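You operate a simulated robot arm through the tools that you are given. There is no shell and no other tool.

The job below is to be done with a simulated robot arm. You get a single attempt, and the scene is never put back.

Task
Test the red button: start the machine, hit it, free it and reset.
Fine: it ends on READY; leave the dials and the black button.

It is judged by the outcome, as a careful person would: the job done as asked, and still so three seconds after it is handed in. It fails if anything else is knocked over, pushed out of place, dropped, spilled or broken.

Robot
A 6-joint arm with a two-finger parallel gripper, fixed in place. Base frame: the origin is at the foot of the arm, x ahead of it, y to its left, z up; the work surface is at about z = 1. Readings come in m, degrees, newtons and seconds.
With the tool pointing down near the work surface it reaches from about 0.3 to 0.66 m from the base axis. Its first joint turns from -115.0 to 115.0 degrees. Payload 3.43 kg.
The tool frame sits at the grasp point between the pads (the TCP): z along the fingers, y along the line on which they close. The tips reach 0.034 m beyond it. Largest opening 0.128 m; finger width 0.024, thickness 0.012; the body of the gripper, 0.048 by 0.13 m, starts 0.096 m behind the TCP.
Orientation is told as [roll, pitch, yaw] about the base's x, y, z axes, in that order, counted from this pose: with the fingers straight down and closing along the base's y, the tool's x points along the base's -x, its y along +y and its z along -z.

Tools
- The arm moves only by the tool nudge_tool. Its argument "moves" is a list that holds one entry, the list of rows, each a list of 7 numbers: the opening, from 0 (shut) to 1 (fully open), then the shift along the tool's x, y, z in mm, then the turn, a rotation vector about the tool's x, y, z in degrees. In form: [[[hand, dx, dy, dz, wx, wy, wz], ...]]. A call has 1 to 20 rows; each row is the pose to reach, as a shift and turn from the pose commanded when the call began, along the tool's axes at that moment. Each row takes 0.2 s and may step no farther than 0.05 m and 8.6 degrees from the row before; otherwise, or with a gripper value out of range, the whole call is refused. A pose out of reach is approached as far as the arm can. The call stops where the force on the tool passes 60 N (or 10 N more than at its start, if that is more) or the arm is blocked; 0.2 s more then pass. The fingers move at their own pace (about 0.153 m/s each) and stop on an object; they squeeze with about 27 N. The grip force told is the motor's: it shows also when the fingers shut on nothing. Time passes only in rows, and 0.2 s behind the last, so rows that repeat a pose let the fingers close. The reply holds the time, the measured pose of the TCP, the force on the tool along the base axes, the opening and the grip force, in the units named above and with some noise, with the torque about the TCP (base axes, N m) and any sound that the robot's microphone picked up, and new pictures: "show" is both (left out), scene, wrist or none.
- Cameras (640 x 400 px; columns grow to the right, rows downward): "scene" is fixed at [0.05, -0.6486, 1.775]; the picture's right is [0.63, -0.77, 0.00], its down [-0.53, -0.44, -0.73] and it looks along [0.56, 0.46, -0.69] (base axes); focal length 328 px, centre (320, 200). "wrist" rides on the gripper at [0.076, -0.011, -0.16] in the tool frame; the picture's right is [0.15, 0.99, 0.00], its down [-0.88, 0.13, -0.46] and it looks along [-0.45, 0.07, 0.89] (tool axes); focal length 234 px, centre (320, 200). There is no depth. A picture from a camera that has moved, and an enlarged one, comes with that camera's place and axes in the base frame and with its lens.
- move_column(by): slides the trunk up (or, below 0, down) by that many m; the arm rides with it, the base frame stays. It gives what a move gives, with no picture.
- inspect(camera, box): a new picture of the part [left, top, right, bottom] of that camera's present view, enlarged. The clock stands still meanwhile.
- close_job(): hands the job in; it is judged then, once.

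Places have to be worked out from the pictures, the camera data and where the tool is seen. Open the gripper and draw the arm clear of the work before you hand the job in, unless the task says otherwise.

The tools are called after "Emit:" as name(argument=value, ...) on one line, values as JSON. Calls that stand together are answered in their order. nudge_tool: Moves the arm, as the interface text tells. Its arguments: {"type":"object","properties":{"moves":{"type":"array","items":{"type":"array","items":{"type":"array","items":{"type":"number"}}}},"show":{"type":"string","enum":["both","scene","wrist","none"]}},"required":["moves"]} The other tools are called the same way: move_column (by) slides the trunk up or down; inspect (camera, box) takes an enlarged picture of a part of a camera's view; close_job () hands the job in.

At the start:

```text
t: 0.0
ee_pos: [0.3801, -0.1288, 1.3037]
tcp_rot: [0.0, 0.1, 0.0]
contact_force: [-1.5, -0.7, -0.7]
wrist_torque: [-0.01, 0.01, 0.01]
finger_gap: 0.1281
finger_force: 0.1
trunk travel left (down, up): [-0.925, 0.065]
```

scene: 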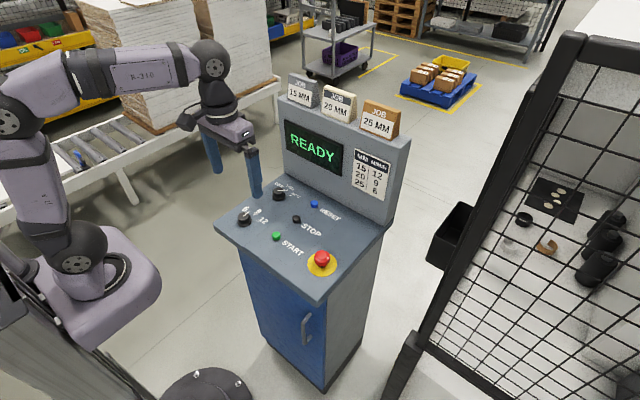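
wrist: 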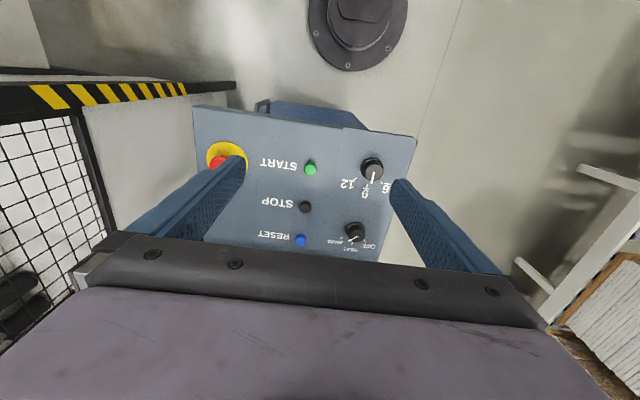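

The panel shows READY, with green START, black STOP, blue RESET, two dials and the red mushroom button. I'll take enlarged views to locate things precisely before I move.

Emit:
inspect(camera="scene", box=[200, 160, 400, 285])

Emit:
inspect(camera="wrist", box=[180, 90, 440, 252])

Emit:
inspect(camera="scene", box=[270, 60, 430, 160])

```text
3.20 times, centred on (300, 222) of scene
camera zoom: at [0.05, -0.6486, 1.775], right [0.63, -0.77, 0.0], down [-0.53, -0.44, -0.73], along [0.56, 0.46, -0.69], focal length 1049 px, centre (384, 128)
```

zoom: 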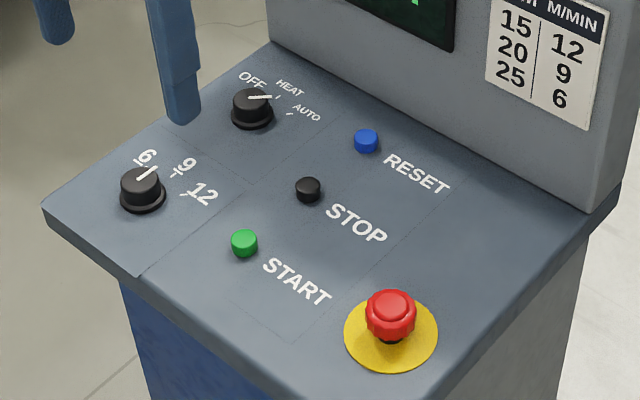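

```text
2.46 times, centred on (310, 171) of wrist
camera zoom: at [0.3049, -0.1392, 1.4622], right [-0.15, 0.99, 0.0], down [0.88, 0.13, 0.46], along [0.45, 0.07, -0.89], focal length 576 px, centre (345, 271)
```

zoom: 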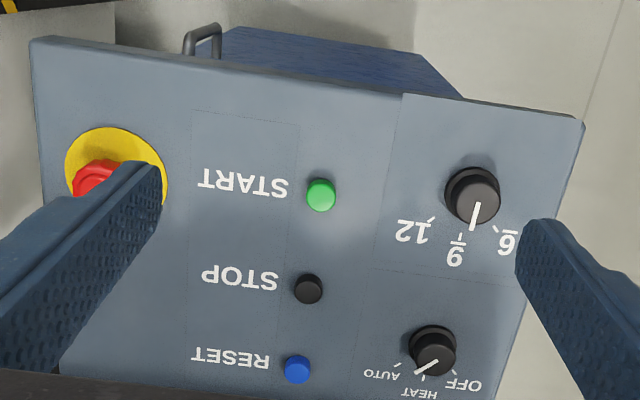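

```text
4.00 times, centred on (350, 110) of scene
camera zoom: at [0.05, -0.6486, 1.775], right [0.63, -0.77, 0.0], down [-0.53, -0.44, -0.73], along [0.56, 0.46, -0.69], focal length 1312 px, centre (200, 560)
```

zoom: 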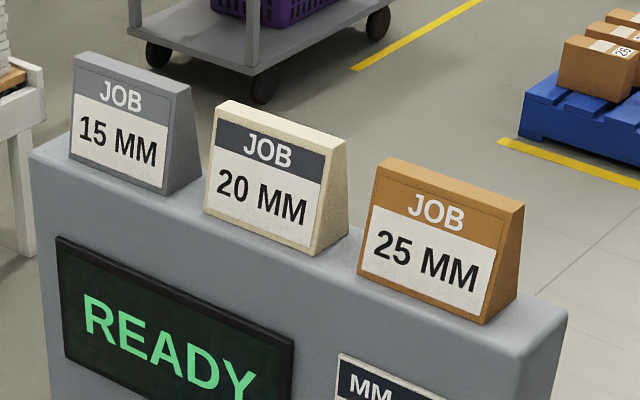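

Triangulating from both cameras: green is at about (0.465, -0.134, 1.01), blue (0.646, -0.134, 1.01), black (0.557, -0.135), and red (0.476, -0.305) with its top near z 1.047. The panel is at about z 1.0 and the upright starts at x≈0.71. I'll look closer at the red button for twist marks.

Emit:
inspect(camera="scene", box=[296, 238, 348, 284])

Emit:
inspect(camera="wrist", box=[195, 130, 265, 180])

Emit:
inspect(camera="scene", box=[280, 110, 410, 210])

```text
8.70 times, centred on (322, 261) of scene
camera zoom: at [0.05, -0.6486, 1.775], right [0.63, -0.77, 0.0], down [-0.53, -0.44, -0.73], along [0.56, 0.46, -0.69], focal length 2851 px, centre (303, -330)
```

zoom: 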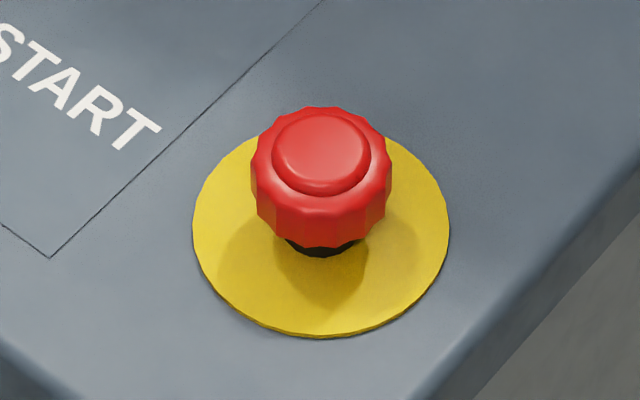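

```text
8.00 times, centred on (230, 155) of wrist
camera zoom: at [0.3049, -0.1392, 1.4622], right [-0.15, 0.99, 0.0], down [0.88, 0.13, 0.46], along [0.45, 0.07, -0.89], focal length 1873 px, centre (1040, 560)
```

zoom: 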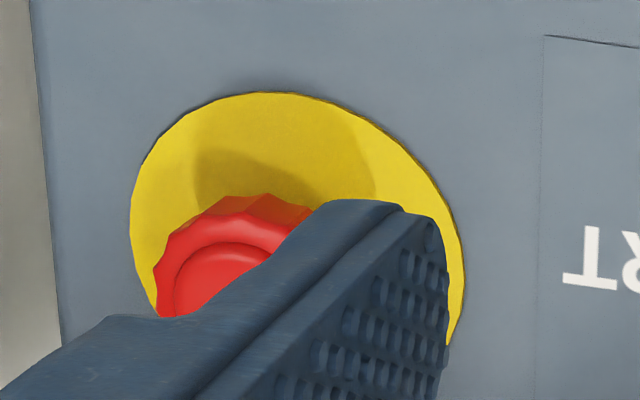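

```text
4.00 times, centred on (345, 160) of scene
camera zoom: at [0.05, -0.6486, 1.775], right [0.63, -0.77, 0.0], down [-0.53, -0.44, -0.73], along [0.56, 0.46, -0.69], focal length 1312 px, centre (220, 360)
```

zoom: 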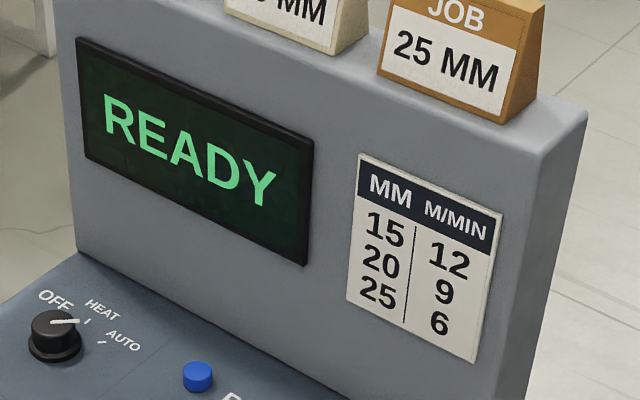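

The red cap is a scalloped mushroom, about 44 mm across, so it probably twists to release. First I'll shut the fingers and hover over the green START with the tips about 40 mm above its top.

Emit:
nudge_tool(moves=[[[0, -20, -2, 20, 0, 0, 0], [0, -45, -4, 50, 0, 0, 0], [0, -70, -5, 85, 0, 0, 0], [0, -85, -5, 125, 0, 0, 0], [0, -85, -5, 165, 0, 0, 0], [0, -85, -5, 200, 0, 0, 0], [0, -85, -5, 220, 0, 0, 0], [0, -85, -5, 220, 0, 0, 0]]], show="both")

```text
t: 1.8
ee_pos: [0.4659, -0.1352, 1.0828]
tcp_rot: [0.0, 0.0, 0.0]
contact_force: [-0.8, 0.7, -0.8]
wrist_torque: [0.01, -0.01, -0.04]
finger_gap: 0.0
finger_force: 26.7
trunk travel left (down, up): [-0.925, 0.065]
camera wrist: at [0.3902, -0.1469, 1.2433], right [-0.15, 0.99, 0.0], down [0.88, 0.13, 0.46], along [0.45, 0.07, -0.89], focal length 234 px, centre (320, 200)
```

scene: 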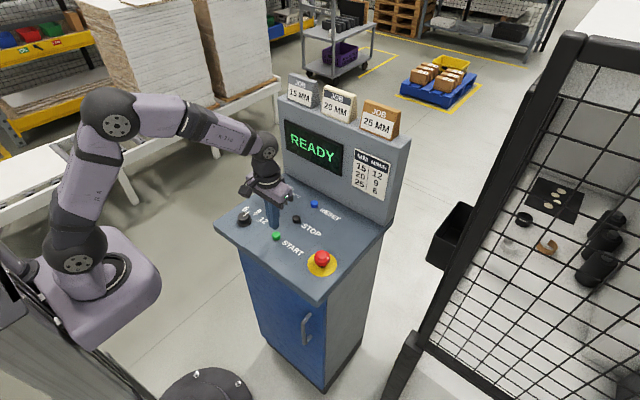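
wrist: 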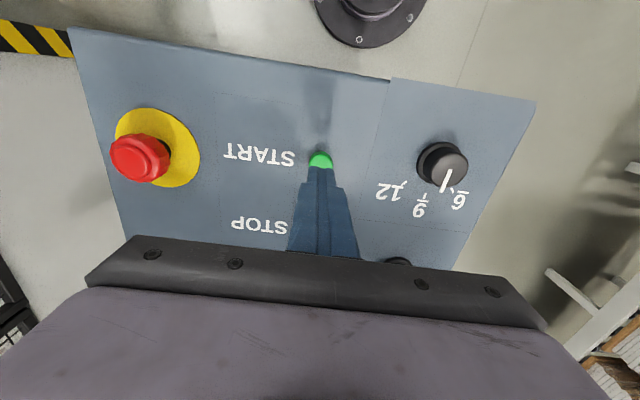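

The tips hover above green. I'll zoom in on the wrist view to check the alignment.

Emit:
inspect(camera="wrist", box=[270, 130, 370, 192])

Emit:
inspect(camera="scene", box=[240, 180, 340, 242])

Emit:
inspect(camera="wrist", box=[90, 90, 220, 190])

```text
6.40 times, centred on (320, 161) of wrist
camera zoom: at [0.3902, -0.1469, 1.2433], right [-0.15, 0.99, 0.0], down [0.88, 0.13, 0.46], along [0.45, 0.07, -0.89], focal length 1499 px, centre (320, 450)
```

zoom: 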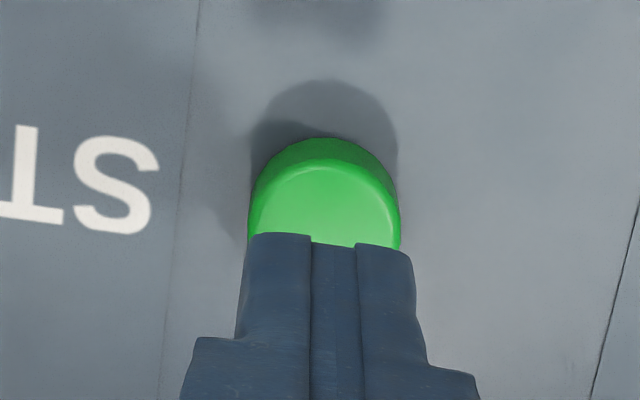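

```text
6.40 times, centred on (290, 211) of scene
camera zoom: at [0.05, -0.6486, 1.775], right [0.63, -0.77, 0.0], down [-0.53, -0.44, -0.73], along [0.56, 0.46, -0.69], focal length 2099 px, centre (512, 130)
```

zoom: 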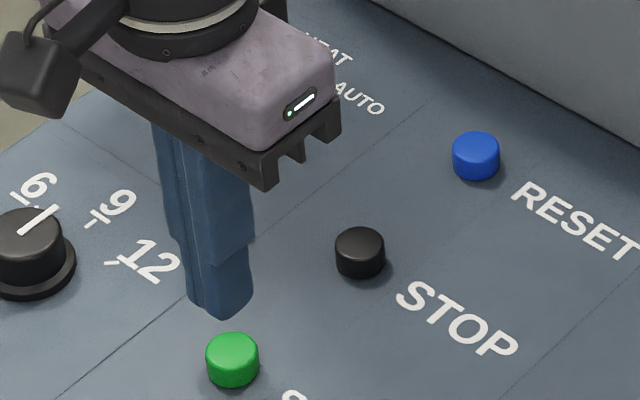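

```text
4.00 times, centred on (155, 140) of wrist
camera zoom: at [0.3902, -0.1469, 1.2433], right [-0.15, 0.99, 0.0], down [0.88, 0.13, 0.46], along [0.45, 0.07, -0.89], focal length 937 px, centre (980, 440)
```

zoom: 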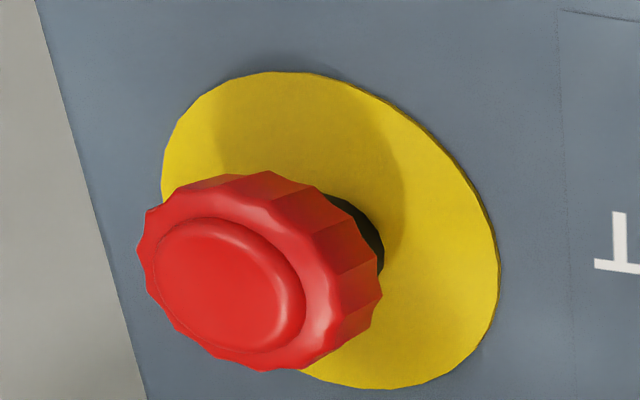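

The tips are centred on green within about 1–2 mm, with the button top near z 1.012. I'll descend gently and press in small steps, watching force and display.

Emit:
nudge_tool(moves=[[[0, -0.5, 1, 15, 0, 0, 0], [0, -0.5, 1, 28, 0, 0, 0], [0, -0.5, 1, 33, 0, 0, 0], [0, -0.5, 1, 36, 0, 0, 0], [0, -0.5, 1, 38, 0, 0, 0], [0, -0.5, 1, 40, 0, 0, 0]]], show="both")

```text
t: 3.2
ee_pos: [0.4651, -0.135, 1.0434]
tcp_rot: [0.0, 0.0, 0.0]
contact_force: [0.8, -0.7, 2.9]
wrist_torque: [0.0, -0.08, 0.01]
finger_gap: 0.0001
finger_force: 26.8
trunk travel left (down, up): [-0.925, 0.065]
heard: click
camera wrist: at [0.3896, -0.1447, 1.2029], right [-0.15, 0.99, 0.0], down [0.88, 0.13, 0.46], along [0.45, 0.07, -0.89], focal length 234 px, centre (320, 200)
```

scene: 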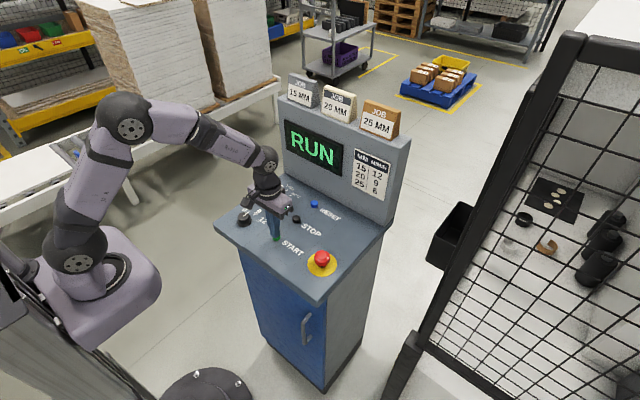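
wrist: 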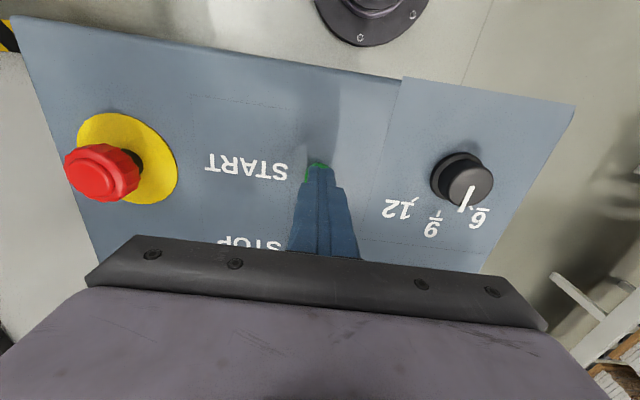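

The display reads RUN after a click. I'll rise off green and travel to hover above the red button.

Emit:
nudge_tool(moves=[[[0, 0, 0, -20, 0, 0, 0], [0, 0, 0, -55, 0, 0, 0], [0, 0, -20, -90, 0, 0, 0], [0, -4, -60, -95, 0, 0, 0], [0, -8, -105, -95, 0, 0, 0], [0, -10, -145, -95, 0, 0, 0], [0, -11, -170, -95, 0, 0, 0], [0, -11, -170, -95, 0, 0, 0]]], show="both")

```text
t: 5.0
ee_pos: [0.4766, -0.3039, 1.1365]
tcp_rot: [0.1, 0.0, 0.0]
contact_force: [0.6, 0.1, 0.7]
wrist_torque: [0.01, -0.02, -0.02]
finger_gap: 0.0
finger_force: 27.5
trunk travel left (down, up): [-0.925, 0.065]
camera wrist: at [0.4009, -0.315, 1.2953], right [-0.15, 0.99, 0.0], down [0.88, 0.13, 0.46], along [0.45, 0.07, -0.89], focal length 234 px, centre (320, 200)
```

scene: 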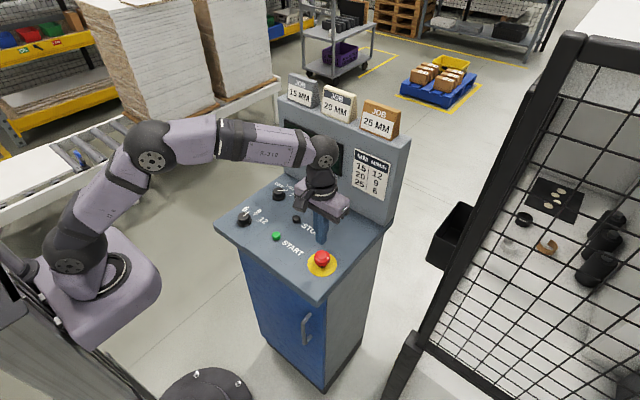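
wrist: 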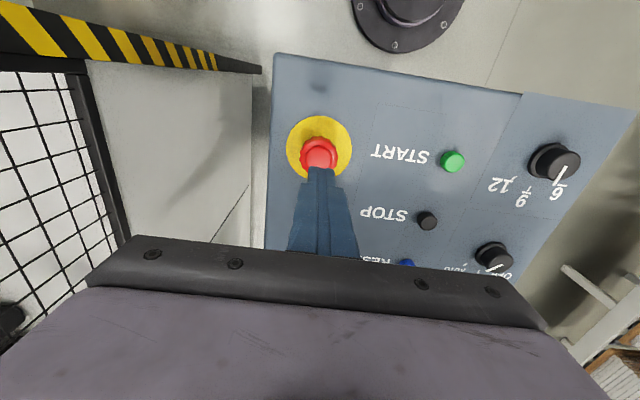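

The tool is above red. I'll zoom in to refine the centre before pressing.

Emit:
inspect(camera="wrist", box=[270, 105, 370, 180])

Emit:
inspect(camera="scene", box=[280, 200, 360, 285])

```text
5.33 times, centred on (320, 142) of wrist
camera zoom: at [0.4009, -0.315, 1.2953], right [-0.15, 0.99, 0.0], down [0.88, 0.13, 0.46], along [0.45, 0.07, -0.89], focal length 1249 px, centre (320, 507)
```

zoom: 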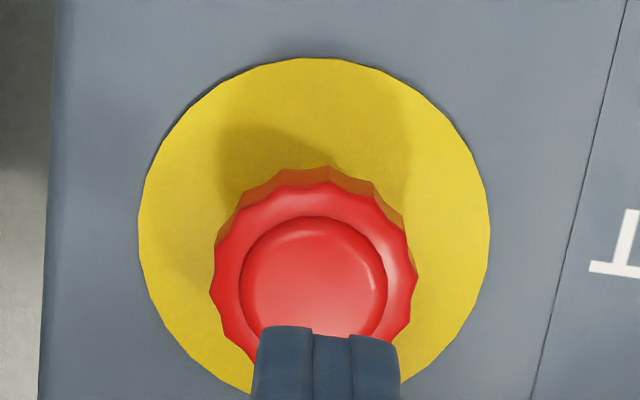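

```text
4.71 times, centred on (320, 242) of scene
camera zoom: at [0.05, -0.6486, 1.775], right [0.63, -0.77, 0.0], down [-0.53, -0.44, -0.73], along [0.56, 0.46, -0.69], focal length 1543 px, centre (320, 0)
```

zoom: 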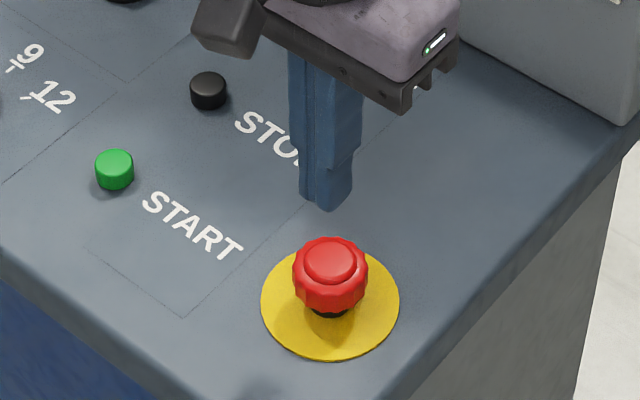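

The red centre works out at (0.4765, -0.304), its top near z 1.047, which lines up with the tool. I'll descend and press it in small steps.

Emit:
nudge_tool(moves=[[[0, 0, -0.7, 25, 0, 0, 0], [0, 0, -0.7, 45, 0, 0, 0], [0, 0, -0.7, 51, 0, 0, 0], [0, 0, -0.7, 54, 0, 0, 0], [0, 0, -0.7, 56, 0, 0, 0], [0, 0, -0.7, 58, 0, 0, 0], [0, 0, -0.7, 60, 0, 0, 0]]], show="both")

```text
t: 6.6
ee_pos: [0.477, -0.3026, 1.0776]
tcp_rot: [0.1, 0.0, 0.0]
contact_force: [-0.1, 0.2, -0.6]
wrist_torque: [0.01, 0.01, -0.02]
finger_gap: 0.0001
finger_force: 27.3
trunk travel left (down, up): [-0.925, 0.065]
camera wrist: at [0.402, -0.3135, 1.2369], right [-0.15, 0.99, 0.0], down [0.88, 0.13, 0.46], along [0.45, 0.07, -0.89], focal length 234 px, centre (320, 200)
```

scene: 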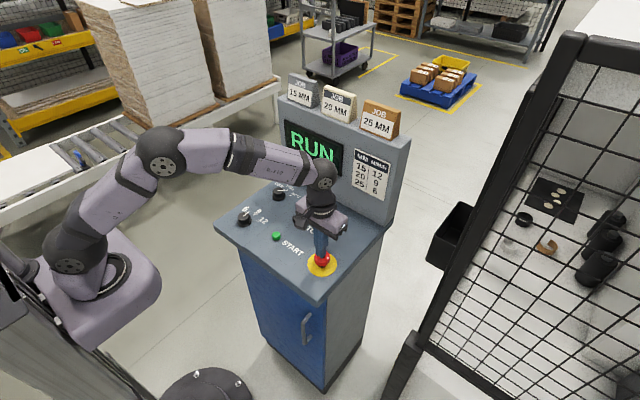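
wrist: 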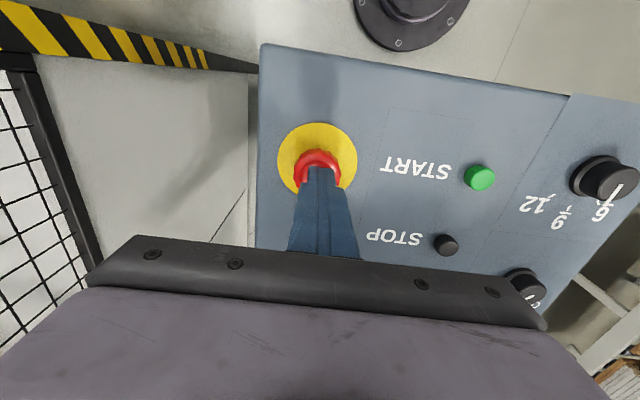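

There's no contact force yet with the tip at about z 1.0436, and the display still reads RUN. I'll go on down in 2 mm steps.

Emit:
nudge_tool(moves=[[[0, 0, 0, 2, 0, 0, 0], [0, 0, 0, 4, 0, 0, 0], [0, 0, 0, 6, 0, 0, 0], [0, 0, 0, 8, 0, 0, 0]]], show="both")

```text
t: 7.6
ee_pos: [0.4776, -0.3026, 1.0703]
tcp_rot: [-0.1, -0.2, -0.1]
contact_force: [3.6, 0.0, 4.7]
wrist_torque: [0.0, -0.13, 0.01]
finger_gap: 0.0002
finger_force: 27.1
trunk travel left (down, up): [-0.925, 0.065]
camera wrist: at [0.4009, -0.3135, 1.2292], right [-0.15, 0.99, 0.0], down [0.88, 0.13, 0.46], along [0.45, 0.07, -0.89], focal length 234 px, centre (320, 200)
```

scene: 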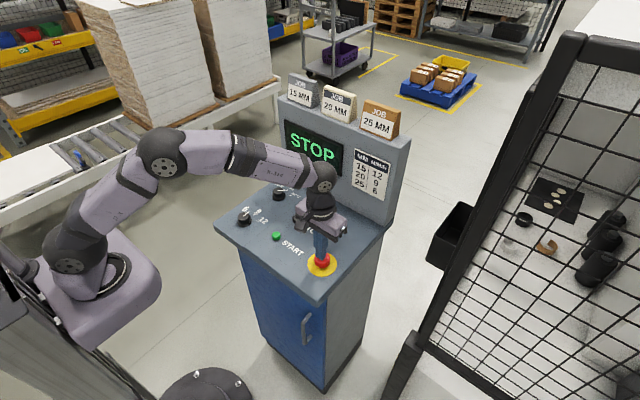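
wrist: 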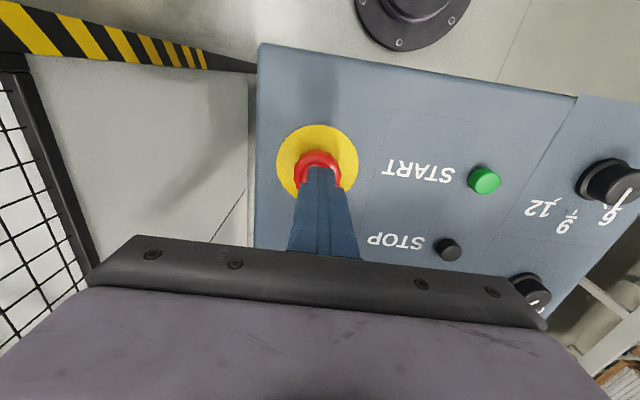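

The display changed to STOP but I heard no latch click, and the force is only about 5 N. I'll press a little deeper to be sure it latches.

Emit:
nudge_tool(moves=[[[0, 0, 0, 1.5, 0, 0, 0], [0, 0, 0, 3, 0, 0, 0], [0, 0, 0, 4, 0, 0, 0]]], show="scene")

```text
t: 8.4
ee_pos: [0.4782, -0.3028, 1.066]
tcp_rot: [-0.1, -0.1, 0.0]
contact_force: [0.9, 1.4, 8.7]
wrist_torque: [0.0, -0.07, -0.02]
finger_gap: 0.0
finger_force: 27.0
trunk travel left (down, up): [-0.925, 0.065]
heard: click
```

scene: 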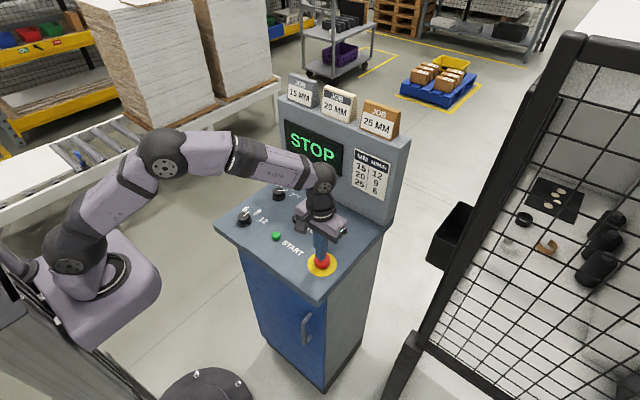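

Now there was a click, so it latched with the tip at about z 1.032. I'll rise clear and check that the cap stays down.

Emit:
nudge_tool(moves=[[[0, 0, 0, -10, 0, 0, 0], [0, 0, 0, -35, 0, 0, 0], [0, 0, 0, -70, 0, 0, 0], [0, 0, 0, -70, 0, 0, 0]]], show="both")

Emit:
inspect(camera="scene", box=[280, 200, 360, 285])

Emit:
inspect(camera="wrist", box=[270, 105, 370, 180])

```text
t: 9.4
ee_pos: [0.4775, -0.3011, 1.1377]
tcp_rot: [0.1, 0.0, 0.0]
contact_force: [0.8, 0.1, 0.7]
wrist_torque: [0.03, -0.02, 0.01]
finger_gap: 0.0
finger_force: 27.2
trunk travel left (down, up): [-0.925, 0.065]
camera wrist: at [0.4016, -0.3132, 1.2966], right [-0.15, 0.99, 0.0], down [0.88, 0.13, 0.46], along [0.45, 0.07, -0.89], focal length 234 px, centre (320, 200)
```

scene: 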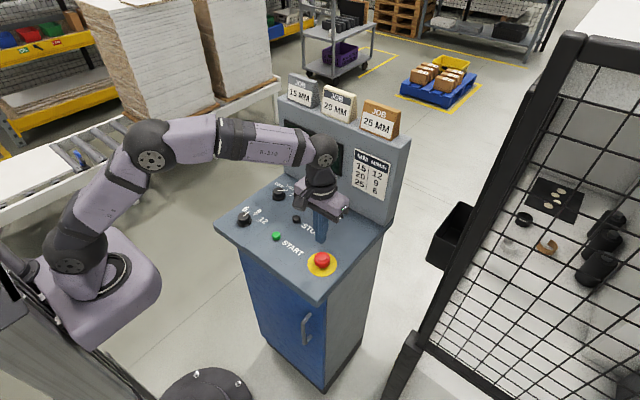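
wrist: 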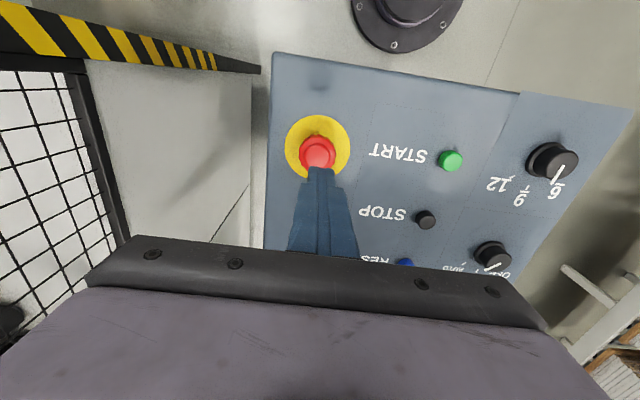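

```text
4.71 times, centred on (320, 242) of scene
camera zoom: at [0.05, -0.6486, 1.775], right [0.63, -0.77, 0.0], down [-0.53, -0.44, -0.73], along [0.56, 0.46, -0.69], focal length 1543 px, centre (320, 0)
```

zoom: 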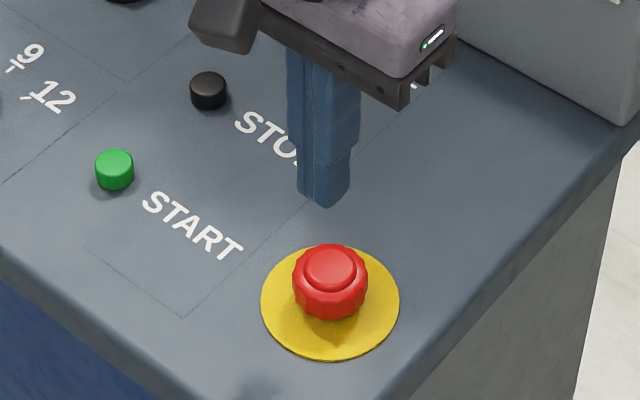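

```text
5.33 times, centred on (320, 142) of wrist
camera zoom: at [0.4016, -0.3132, 1.2966], right [-0.15, 0.99, 0.0], down [0.88, 0.13, 0.46], along [0.45, 0.07, -0.89], focal length 1249 px, centre (320, 507)
```

zoom: 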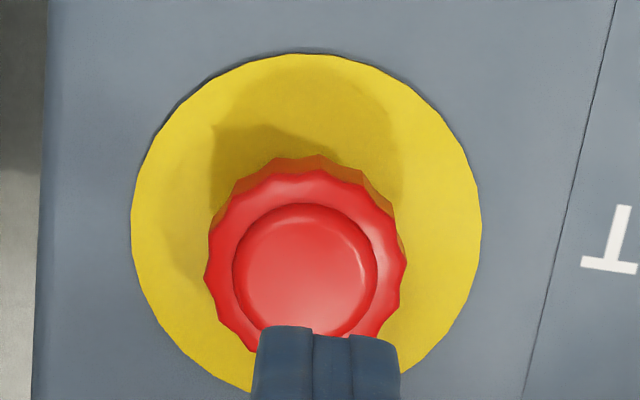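

The cap stays pushed in, so it's latched. Next I'll open the fingers to about 80 mm, shift slightly toward the red centre, and lower to just above the cap to check that they straddle it evenly.

Emit:
nudge_tool(moves=[[[0.62, 0, -1.5, 0, 0, 0, 0], [0.62, 0, -1.5, 0, 0, 0, 0], [0.62, 0, -1.5, 20, 0, 0, 0], [0.62, 0, -1.5, 44, 0, 0, 0], [0.62, 0, -1.5, 44, 0, 0, 0]]], show="both")

Emit:
inspect(camera="wrist", box=[250, 90, 390, 190])

Emit:
inspect(camera="scene", box=[280, 200, 360, 285])

```text
t: 10.6
ee_pos: [0.4767, -0.3034, 1.0941]
tcp_rot: [0.1, 0.0, 0.0]
contact_force: [-0.3, -0.8, 0.0]
wrist_torque: [-0.02, -0.03, 0.02]
finger_gap: 0.0794
finger_force: 0.1
trunk travel left (down, up): [-0.925, 0.065]
camera wrist: at [0.4017, -0.3133, 1.2534], right [-0.15, 0.99, 0.0], down [0.88, 0.13, 0.46], along [0.45, 0.07, -0.89], focal length 234 px, centre (320, 200)
```

scene: 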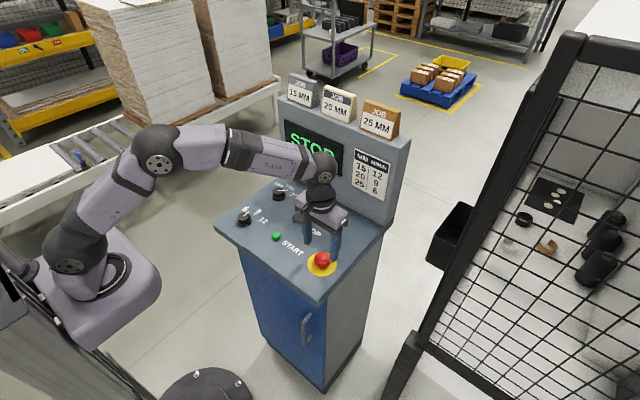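
wrist: 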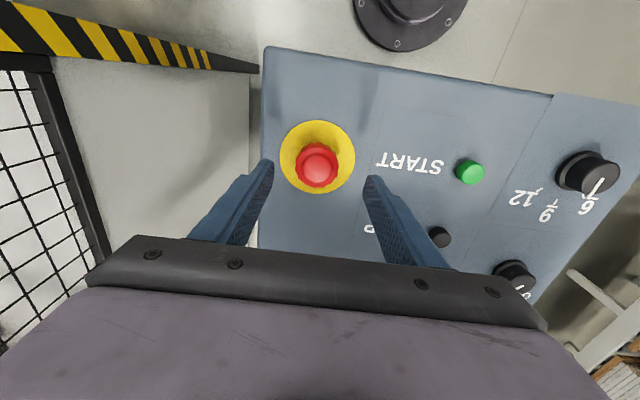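

```text
4.00 times, centred on (320, 140) of wrist
camera zoom: at [0.4017, -0.3133, 1.2534], right [-0.15, 0.99, 0.0], down [0.88, 0.13, 0.46], along [0.45, 0.07, -0.89], focal length 937 px, centre (320, 440)
```

zoom: 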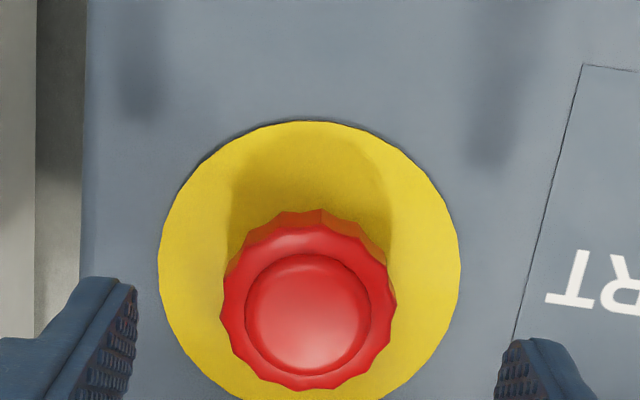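

```text
4.71 times, centred on (320, 242) of scene
camera zoom: at [0.05, -0.6486, 1.775], right [0.63, -0.77, 0.0], down [-0.53, -0.44, -0.73], along [0.56, 0.46, -0.69], focal length 1543 px, centre (320, 0)
```

zoom: 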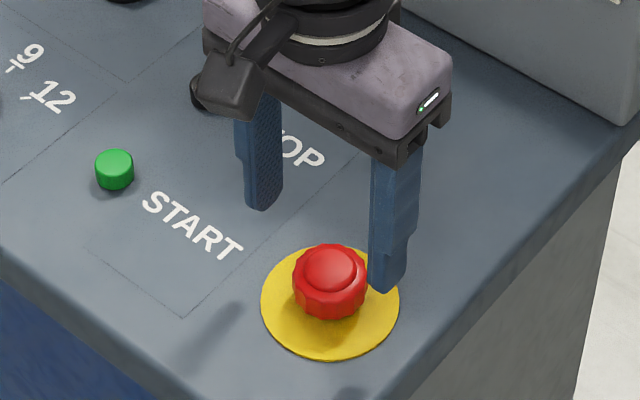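

The cap centre appears about 2.5 mm toward −y from the tool axis, and x looks fine. I'll shift by that, descend so the tips are just above the yellow plate (about z 1.011), then close on the cap.

Emit:
nudge_tool(moves=[[[0.62, 0, -2.5, 10, 0, 0, 0], [0.62, 0, -2.5, 28, 0, 0, 0], [0.62, 0, -2.5, 40, 0, 0, 0], [0.62, 0, -2.5, 47, 0, 0, 0], [0.62, 0, -2.5, 47, 0, 0, 0]]], show="both")

Emit:
inspect(camera="wrist", box=[250, 90, 390, 190])

Emit:
inspect(camera="scene", box=[280, 200, 360, 285])

```text
t: 11.8
ee_pos: [0.4773, -0.3062, 1.046]
tcp_rot: [0.0, 0.0, 0.0]
contact_force: [-1.1, -0.6, 0.2]
wrist_torque: [0.0, -0.03, 0.03]
finger_gap: 0.0796
finger_force: 0.1
trunk travel left (down, up): [-0.925, 0.065]
camera wrist: at [0.4019, -0.3176, 1.2046], right [-0.15, 0.99, 0.0], down [0.88, 0.13, 0.46], along [0.45, 0.07, -0.89], focal length 234 px, centre (320, 200)
```

scene: 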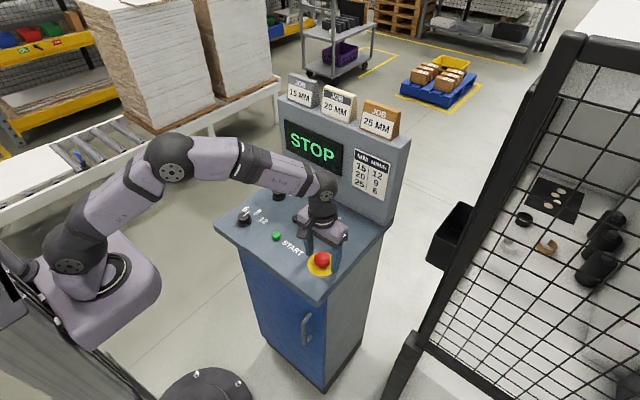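
wrist: 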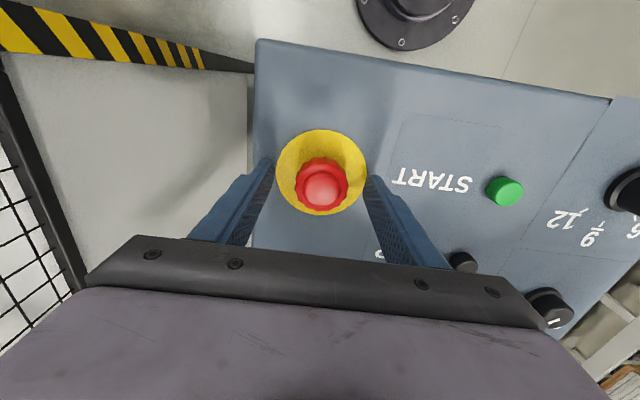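

```text
4.00 times, centred on (320, 140) of wrist
camera zoom: at [0.4019, -0.3176, 1.2046], right [-0.15, 0.99, 0.0], down [0.88, 0.13, 0.46], along [0.45, 0.07, -0.89], focal length 937 px, centre (320, 440)
```

zoom: 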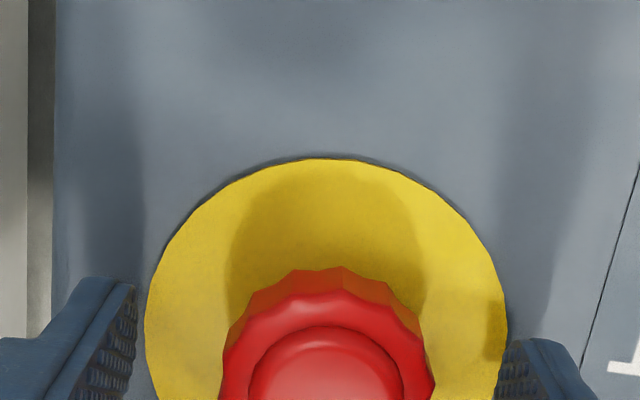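

```text
4.71 times, centred on (320, 242) of scene
camera zoom: at [0.05, -0.6486, 1.775], right [0.63, -0.77, 0.0], down [-0.53, -0.44, -0.73], along [0.56, 0.46, -0.69], focal length 1543 px, centre (320, 0)
```

zoom: 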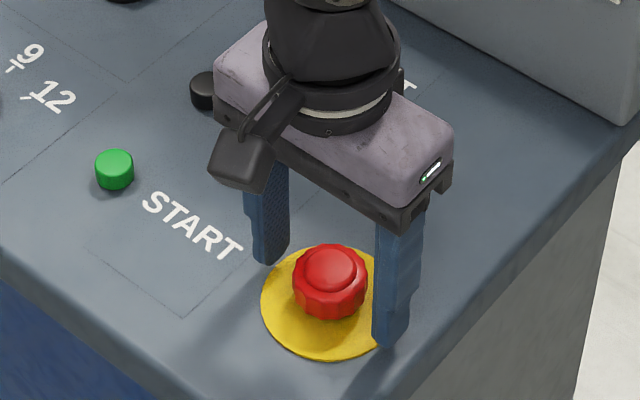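

The fingers straddle the cap evenly in y, and the red centre is about 2 mm further in +x. I'll correct that and close the fingers on the cap.

Emit:
nudge_tool(moves=[[[0.62, -2, 0, 0, 0, 0, 0], [0.45, -2, 0, 0, 0, 0, 0], [0.36, -2, 0, 0, 0, 0, 0], [0, -2, 0, 0, 0, 0, 0], [0, -2, 0, 0, 0, 0, 0]]], show="both")

Emit:
inspect(camera="scene", box=[280, 200, 360, 285])

```text
t: 13.0
ee_pos: [0.4791, -0.3046, 1.0466]
tcp_rot: [0.1, 0.0, 0.0]
contact_force: [-0.2, 7.5, -0.2]
wrist_torque: [0.38, -0.01, -0.02]
finger_gap: 0.0424
finger_force: 44.8
trunk travel left (down, up): [-0.925, 0.065]
camera wrist: at [0.4036, -0.3162, 1.2044], right [-0.15, 0.99, 0.0], down [0.88, 0.13, 0.46], along [0.45, 0.07, -0.89], focal length 234 px, centre (320, 200)
```

scene: 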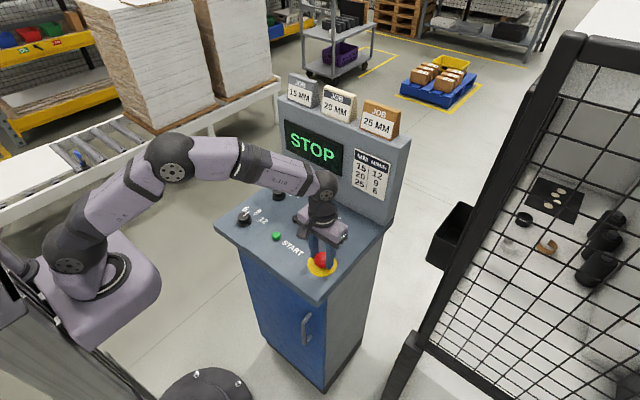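
wrist: 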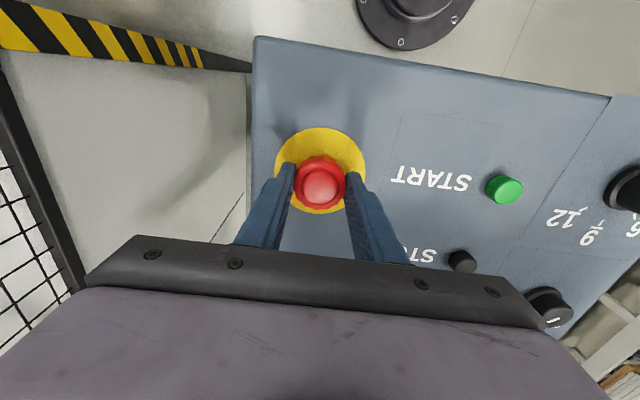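

```text
4.71 times, centred on (320, 242) of scene
camera zoom: at [0.05, -0.6486, 1.775], right [0.63, -0.77, 0.0], down [-0.53, -0.44, -0.73], along [0.56, 0.46, -0.69], focal length 1543 px, centre (320, 0)
```

zoom: 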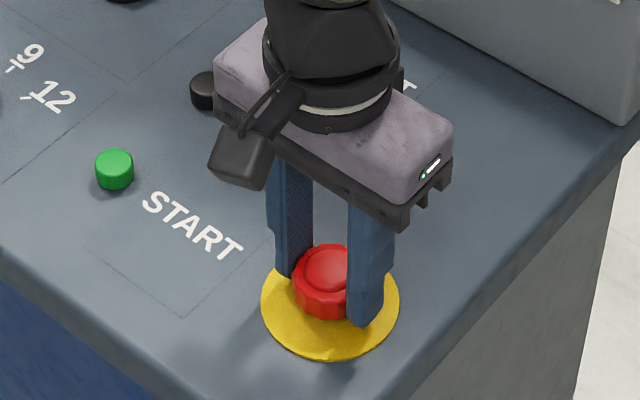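

I have a firm grip at a 42.4 mm gap, with a slight +y side force, so I'll ease about 1 mm that way. Then I'll turn clockwise as seen from above, in small steps, watching torque and listening for a release.

Emit:
nudge_tool(moves=[[[0, 0, 1.2, 0, 0, 0, 0], [0, 0, 1.2, 0, 0, 0, 5], [0, 0, 1.2, 0, 0, 0, 11], [0, 0, 1.2, 0, 0, 0, 17], [0, 0, 1.2, 0, 0, 0, 23]]], show="both")

Emit:
inspect(camera="scene", box=[280, 200, 360, 285])

```text
t: 14.2
ee_pos: [0.4795, -0.3044, 1.0457]
tcp_rot: [-0.1, 0.0, -23.1]
contact_force: [1.2, 5.0, 3.8]
wrist_torque: [0.48, 0.72, 0.02]
finger_gap: 0.0426
finger_force: 44.9
trunk travel left (down, up): [-0.925, 0.065]
camera wrist: at [0.4051, -0.2848, 1.2048], right [0.25, 0.97, 0.0], down [0.86, -0.23, 0.46], along [0.44, -0.12, -0.89], focal length 234 px, centre (320, 200)
```

scene: 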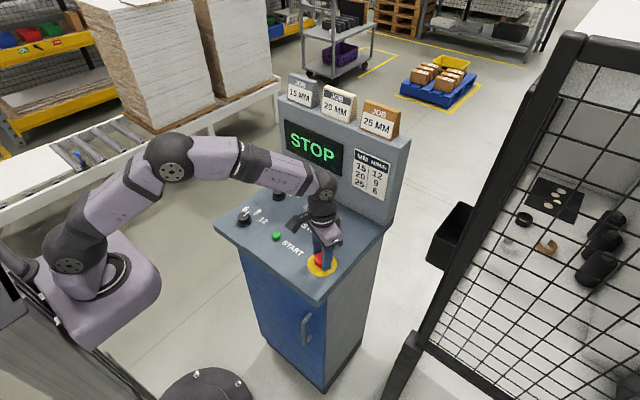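
wrist: 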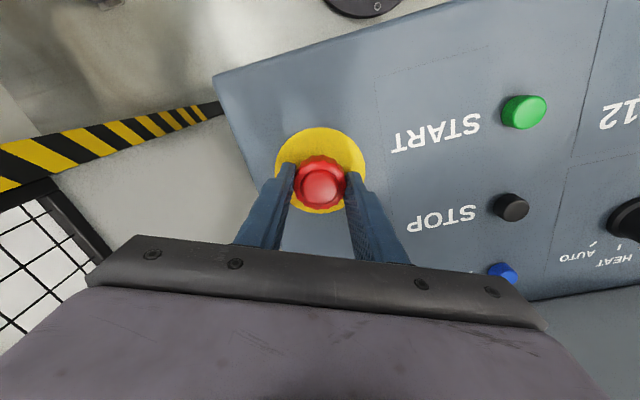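

```text
4.71 times, centred on (320, 242) of scene
camera zoom: at [0.05, -0.6486, 1.775], right [0.63, -0.77, 0.0], down [-0.53, -0.44, -0.73], along [0.56, 0.46, -0.69], focal length 1543 px, centre (320, 0)
```

zoom: 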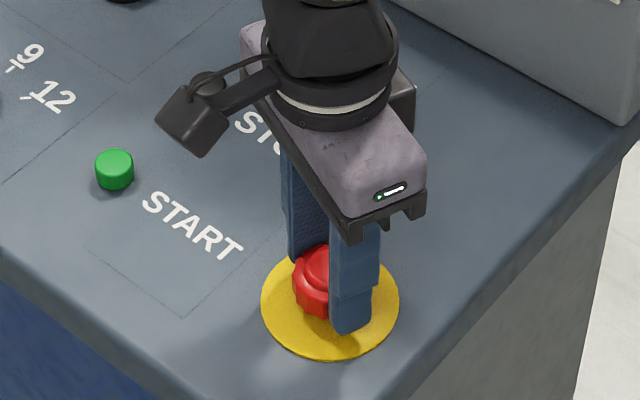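

It turns with almost no torque, and the cap pushes up slightly (about 4 N). I'll continue clockwise to about 50°.

Emit:
nudge_tool(moves=[[[0, 0, 0, 0, 0, 0, 7], [0, 0, 0, 0, 0, 0, 14], [0, 0, 0, 0, 0, 0, 21], [0, 0, 0, 0, 0, 0, 27]]], show="both")

Emit:
inspect(camera="scene", box=[280, 200, 360, 285])

Emit:
inspect(camera="wrist", box=[250, 110, 390, 230])

```text
t: 15.2
ee_pos: [0.4788, -0.3046, 1.0463]
tcp_rot: [0.0, -0.1, -50.1]
contact_force: [3.1, 5.1, 4.4]
wrist_torque: [0.19, 0.02, 0.59]
finger_gap: 0.0424
finger_force: 45.3
trunk travel left (down, up): [-0.925, 0.065]
camera wrist: at [0.4225, -0.2533, 1.2046], right [0.66, 0.75, 0.0], down [0.66, -0.59, 0.46], along [0.34, -0.3, -0.89], focal length 234 px, centre (320, 200)
```

scene: 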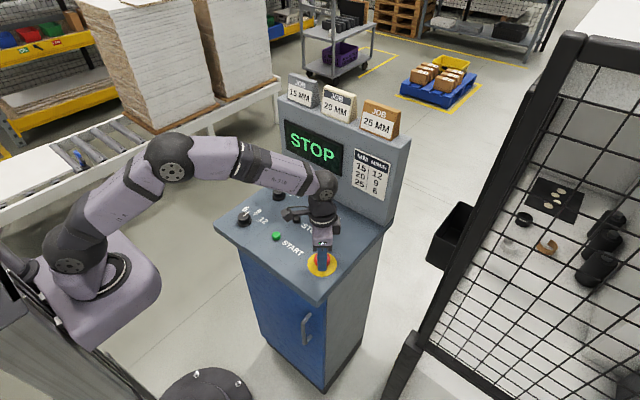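
wrist: 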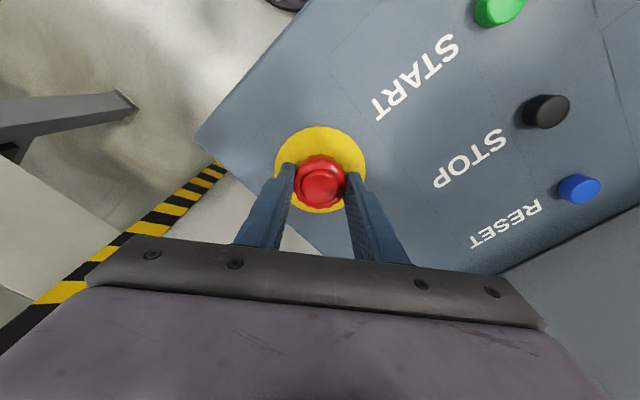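

```text
4.71 times, centred on (320, 242) of scene
camera zoom: at [0.05, -0.6486, 1.775], right [0.63, -0.77, 0.0], down [-0.53, -0.44, -0.73], along [0.56, 0.46, -0.69], focal length 1543 px, centre (320, 0)
```

zoom: 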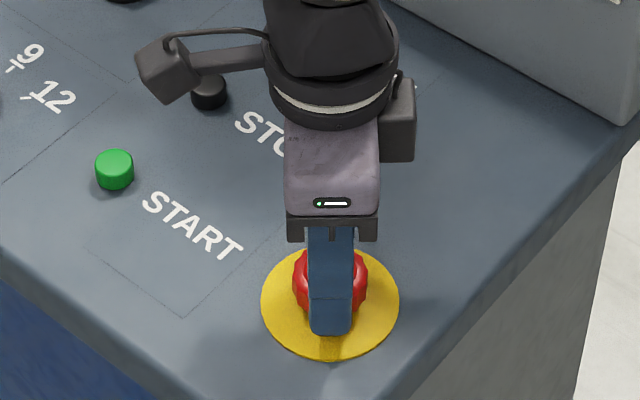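

```text
3.33 times, centred on (320, 170) of wrist
camera zoom: at [0.4225, -0.2533, 1.2046], right [0.66, 0.75, 0.0], down [0.66, -0.59, 0.46], along [0.34, -0.3, -0.89], focal length 781 px, centre (320, 300)
```

zoom: 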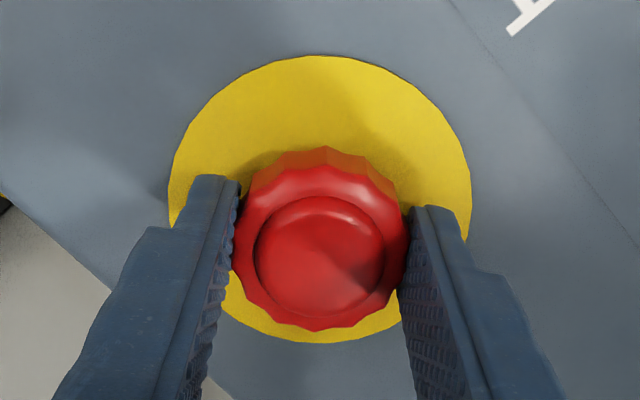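

The resisting torque is now 0.59 N·m at 50° and there's a steady ~4 N upward push, which suggests the cap's spring is now working against my grip. I'll hold the turn and lift in small steps to see if the cap rises with me.

Emit:
nudge_tool(moves=[[[0, 0, 0, -1.5, 0, 0, 0], [0, 0, 0, -3, 0, 0, 0], [0, 0, 0, -4.5, 0, 0, 0]]], show="both")

Emit:
inspect(camera="wrist", box=[250, 110, 390, 230])

Emit:
inspect(camera="scene", box=[280, 200, 360, 285])

```text
t: 16.0
ee_pos: [0.48, -0.3047, 1.0489]
tcp_rot: [0.1, -0.2, -50.1]
contact_force: [1.8, 2.0, 1.3]
wrist_torque: [-0.46, -0.43, 0.31]
finger_gap: 0.0422
finger_force: 45.0
trunk travel left (down, up): [-0.925, 0.065]
camera wrist: at [0.4227, -0.2534, 1.2087], right [0.66, 0.75, 0.0], down [0.67, -0.59, 0.46], along [0.34, -0.3, -0.89], focal length 234 px, centre (320, 200)
```

scene: 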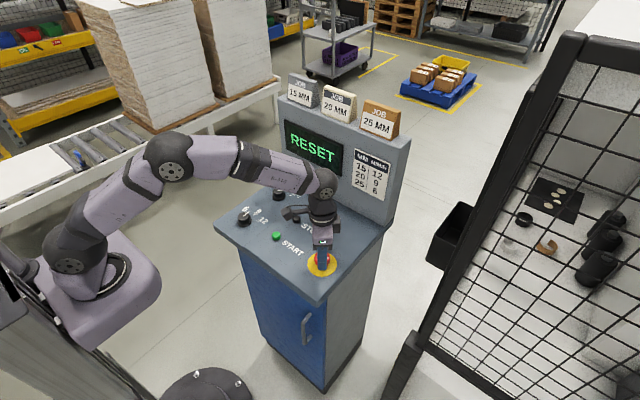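
wrist: 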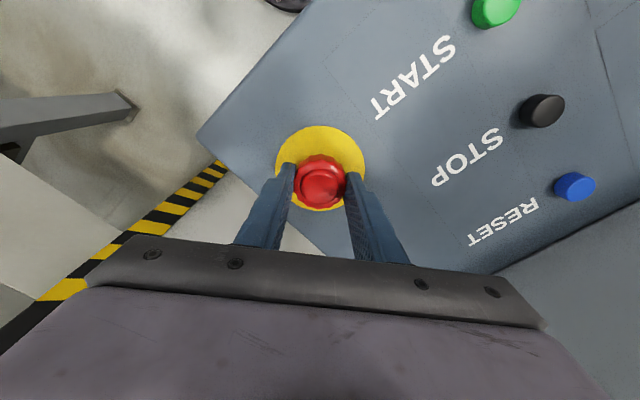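

```text
3.33 times, centred on (320, 170) of wrist
camera zoom: at [0.4227, -0.2534, 1.2087], right [0.66, 0.75, 0.0], down [0.67, -0.59, 0.46], along [0.34, -0.3, -0.89], focal length 781 px, centre (320, 300)
```

zoom: 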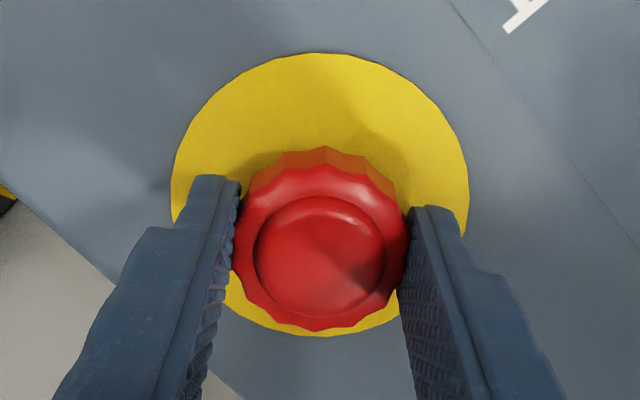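

```text
4.71 times, centred on (320, 242) of scene
camera zoom: at [0.05, -0.6486, 1.775], right [0.63, -0.77, 0.0], down [-0.53, -0.44, -0.73], along [0.56, 0.46, -0.69], focal length 1543 px, centre (320, 0)
```

zoom: 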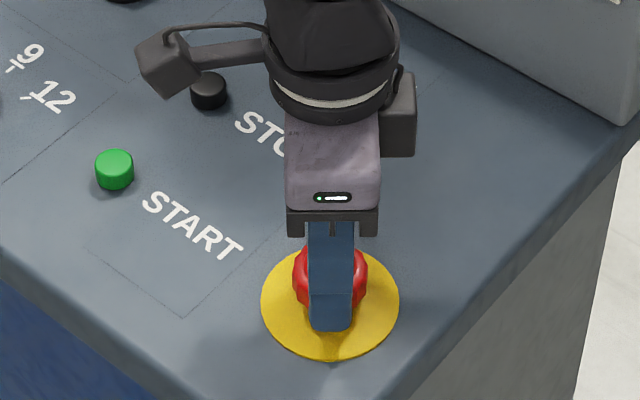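

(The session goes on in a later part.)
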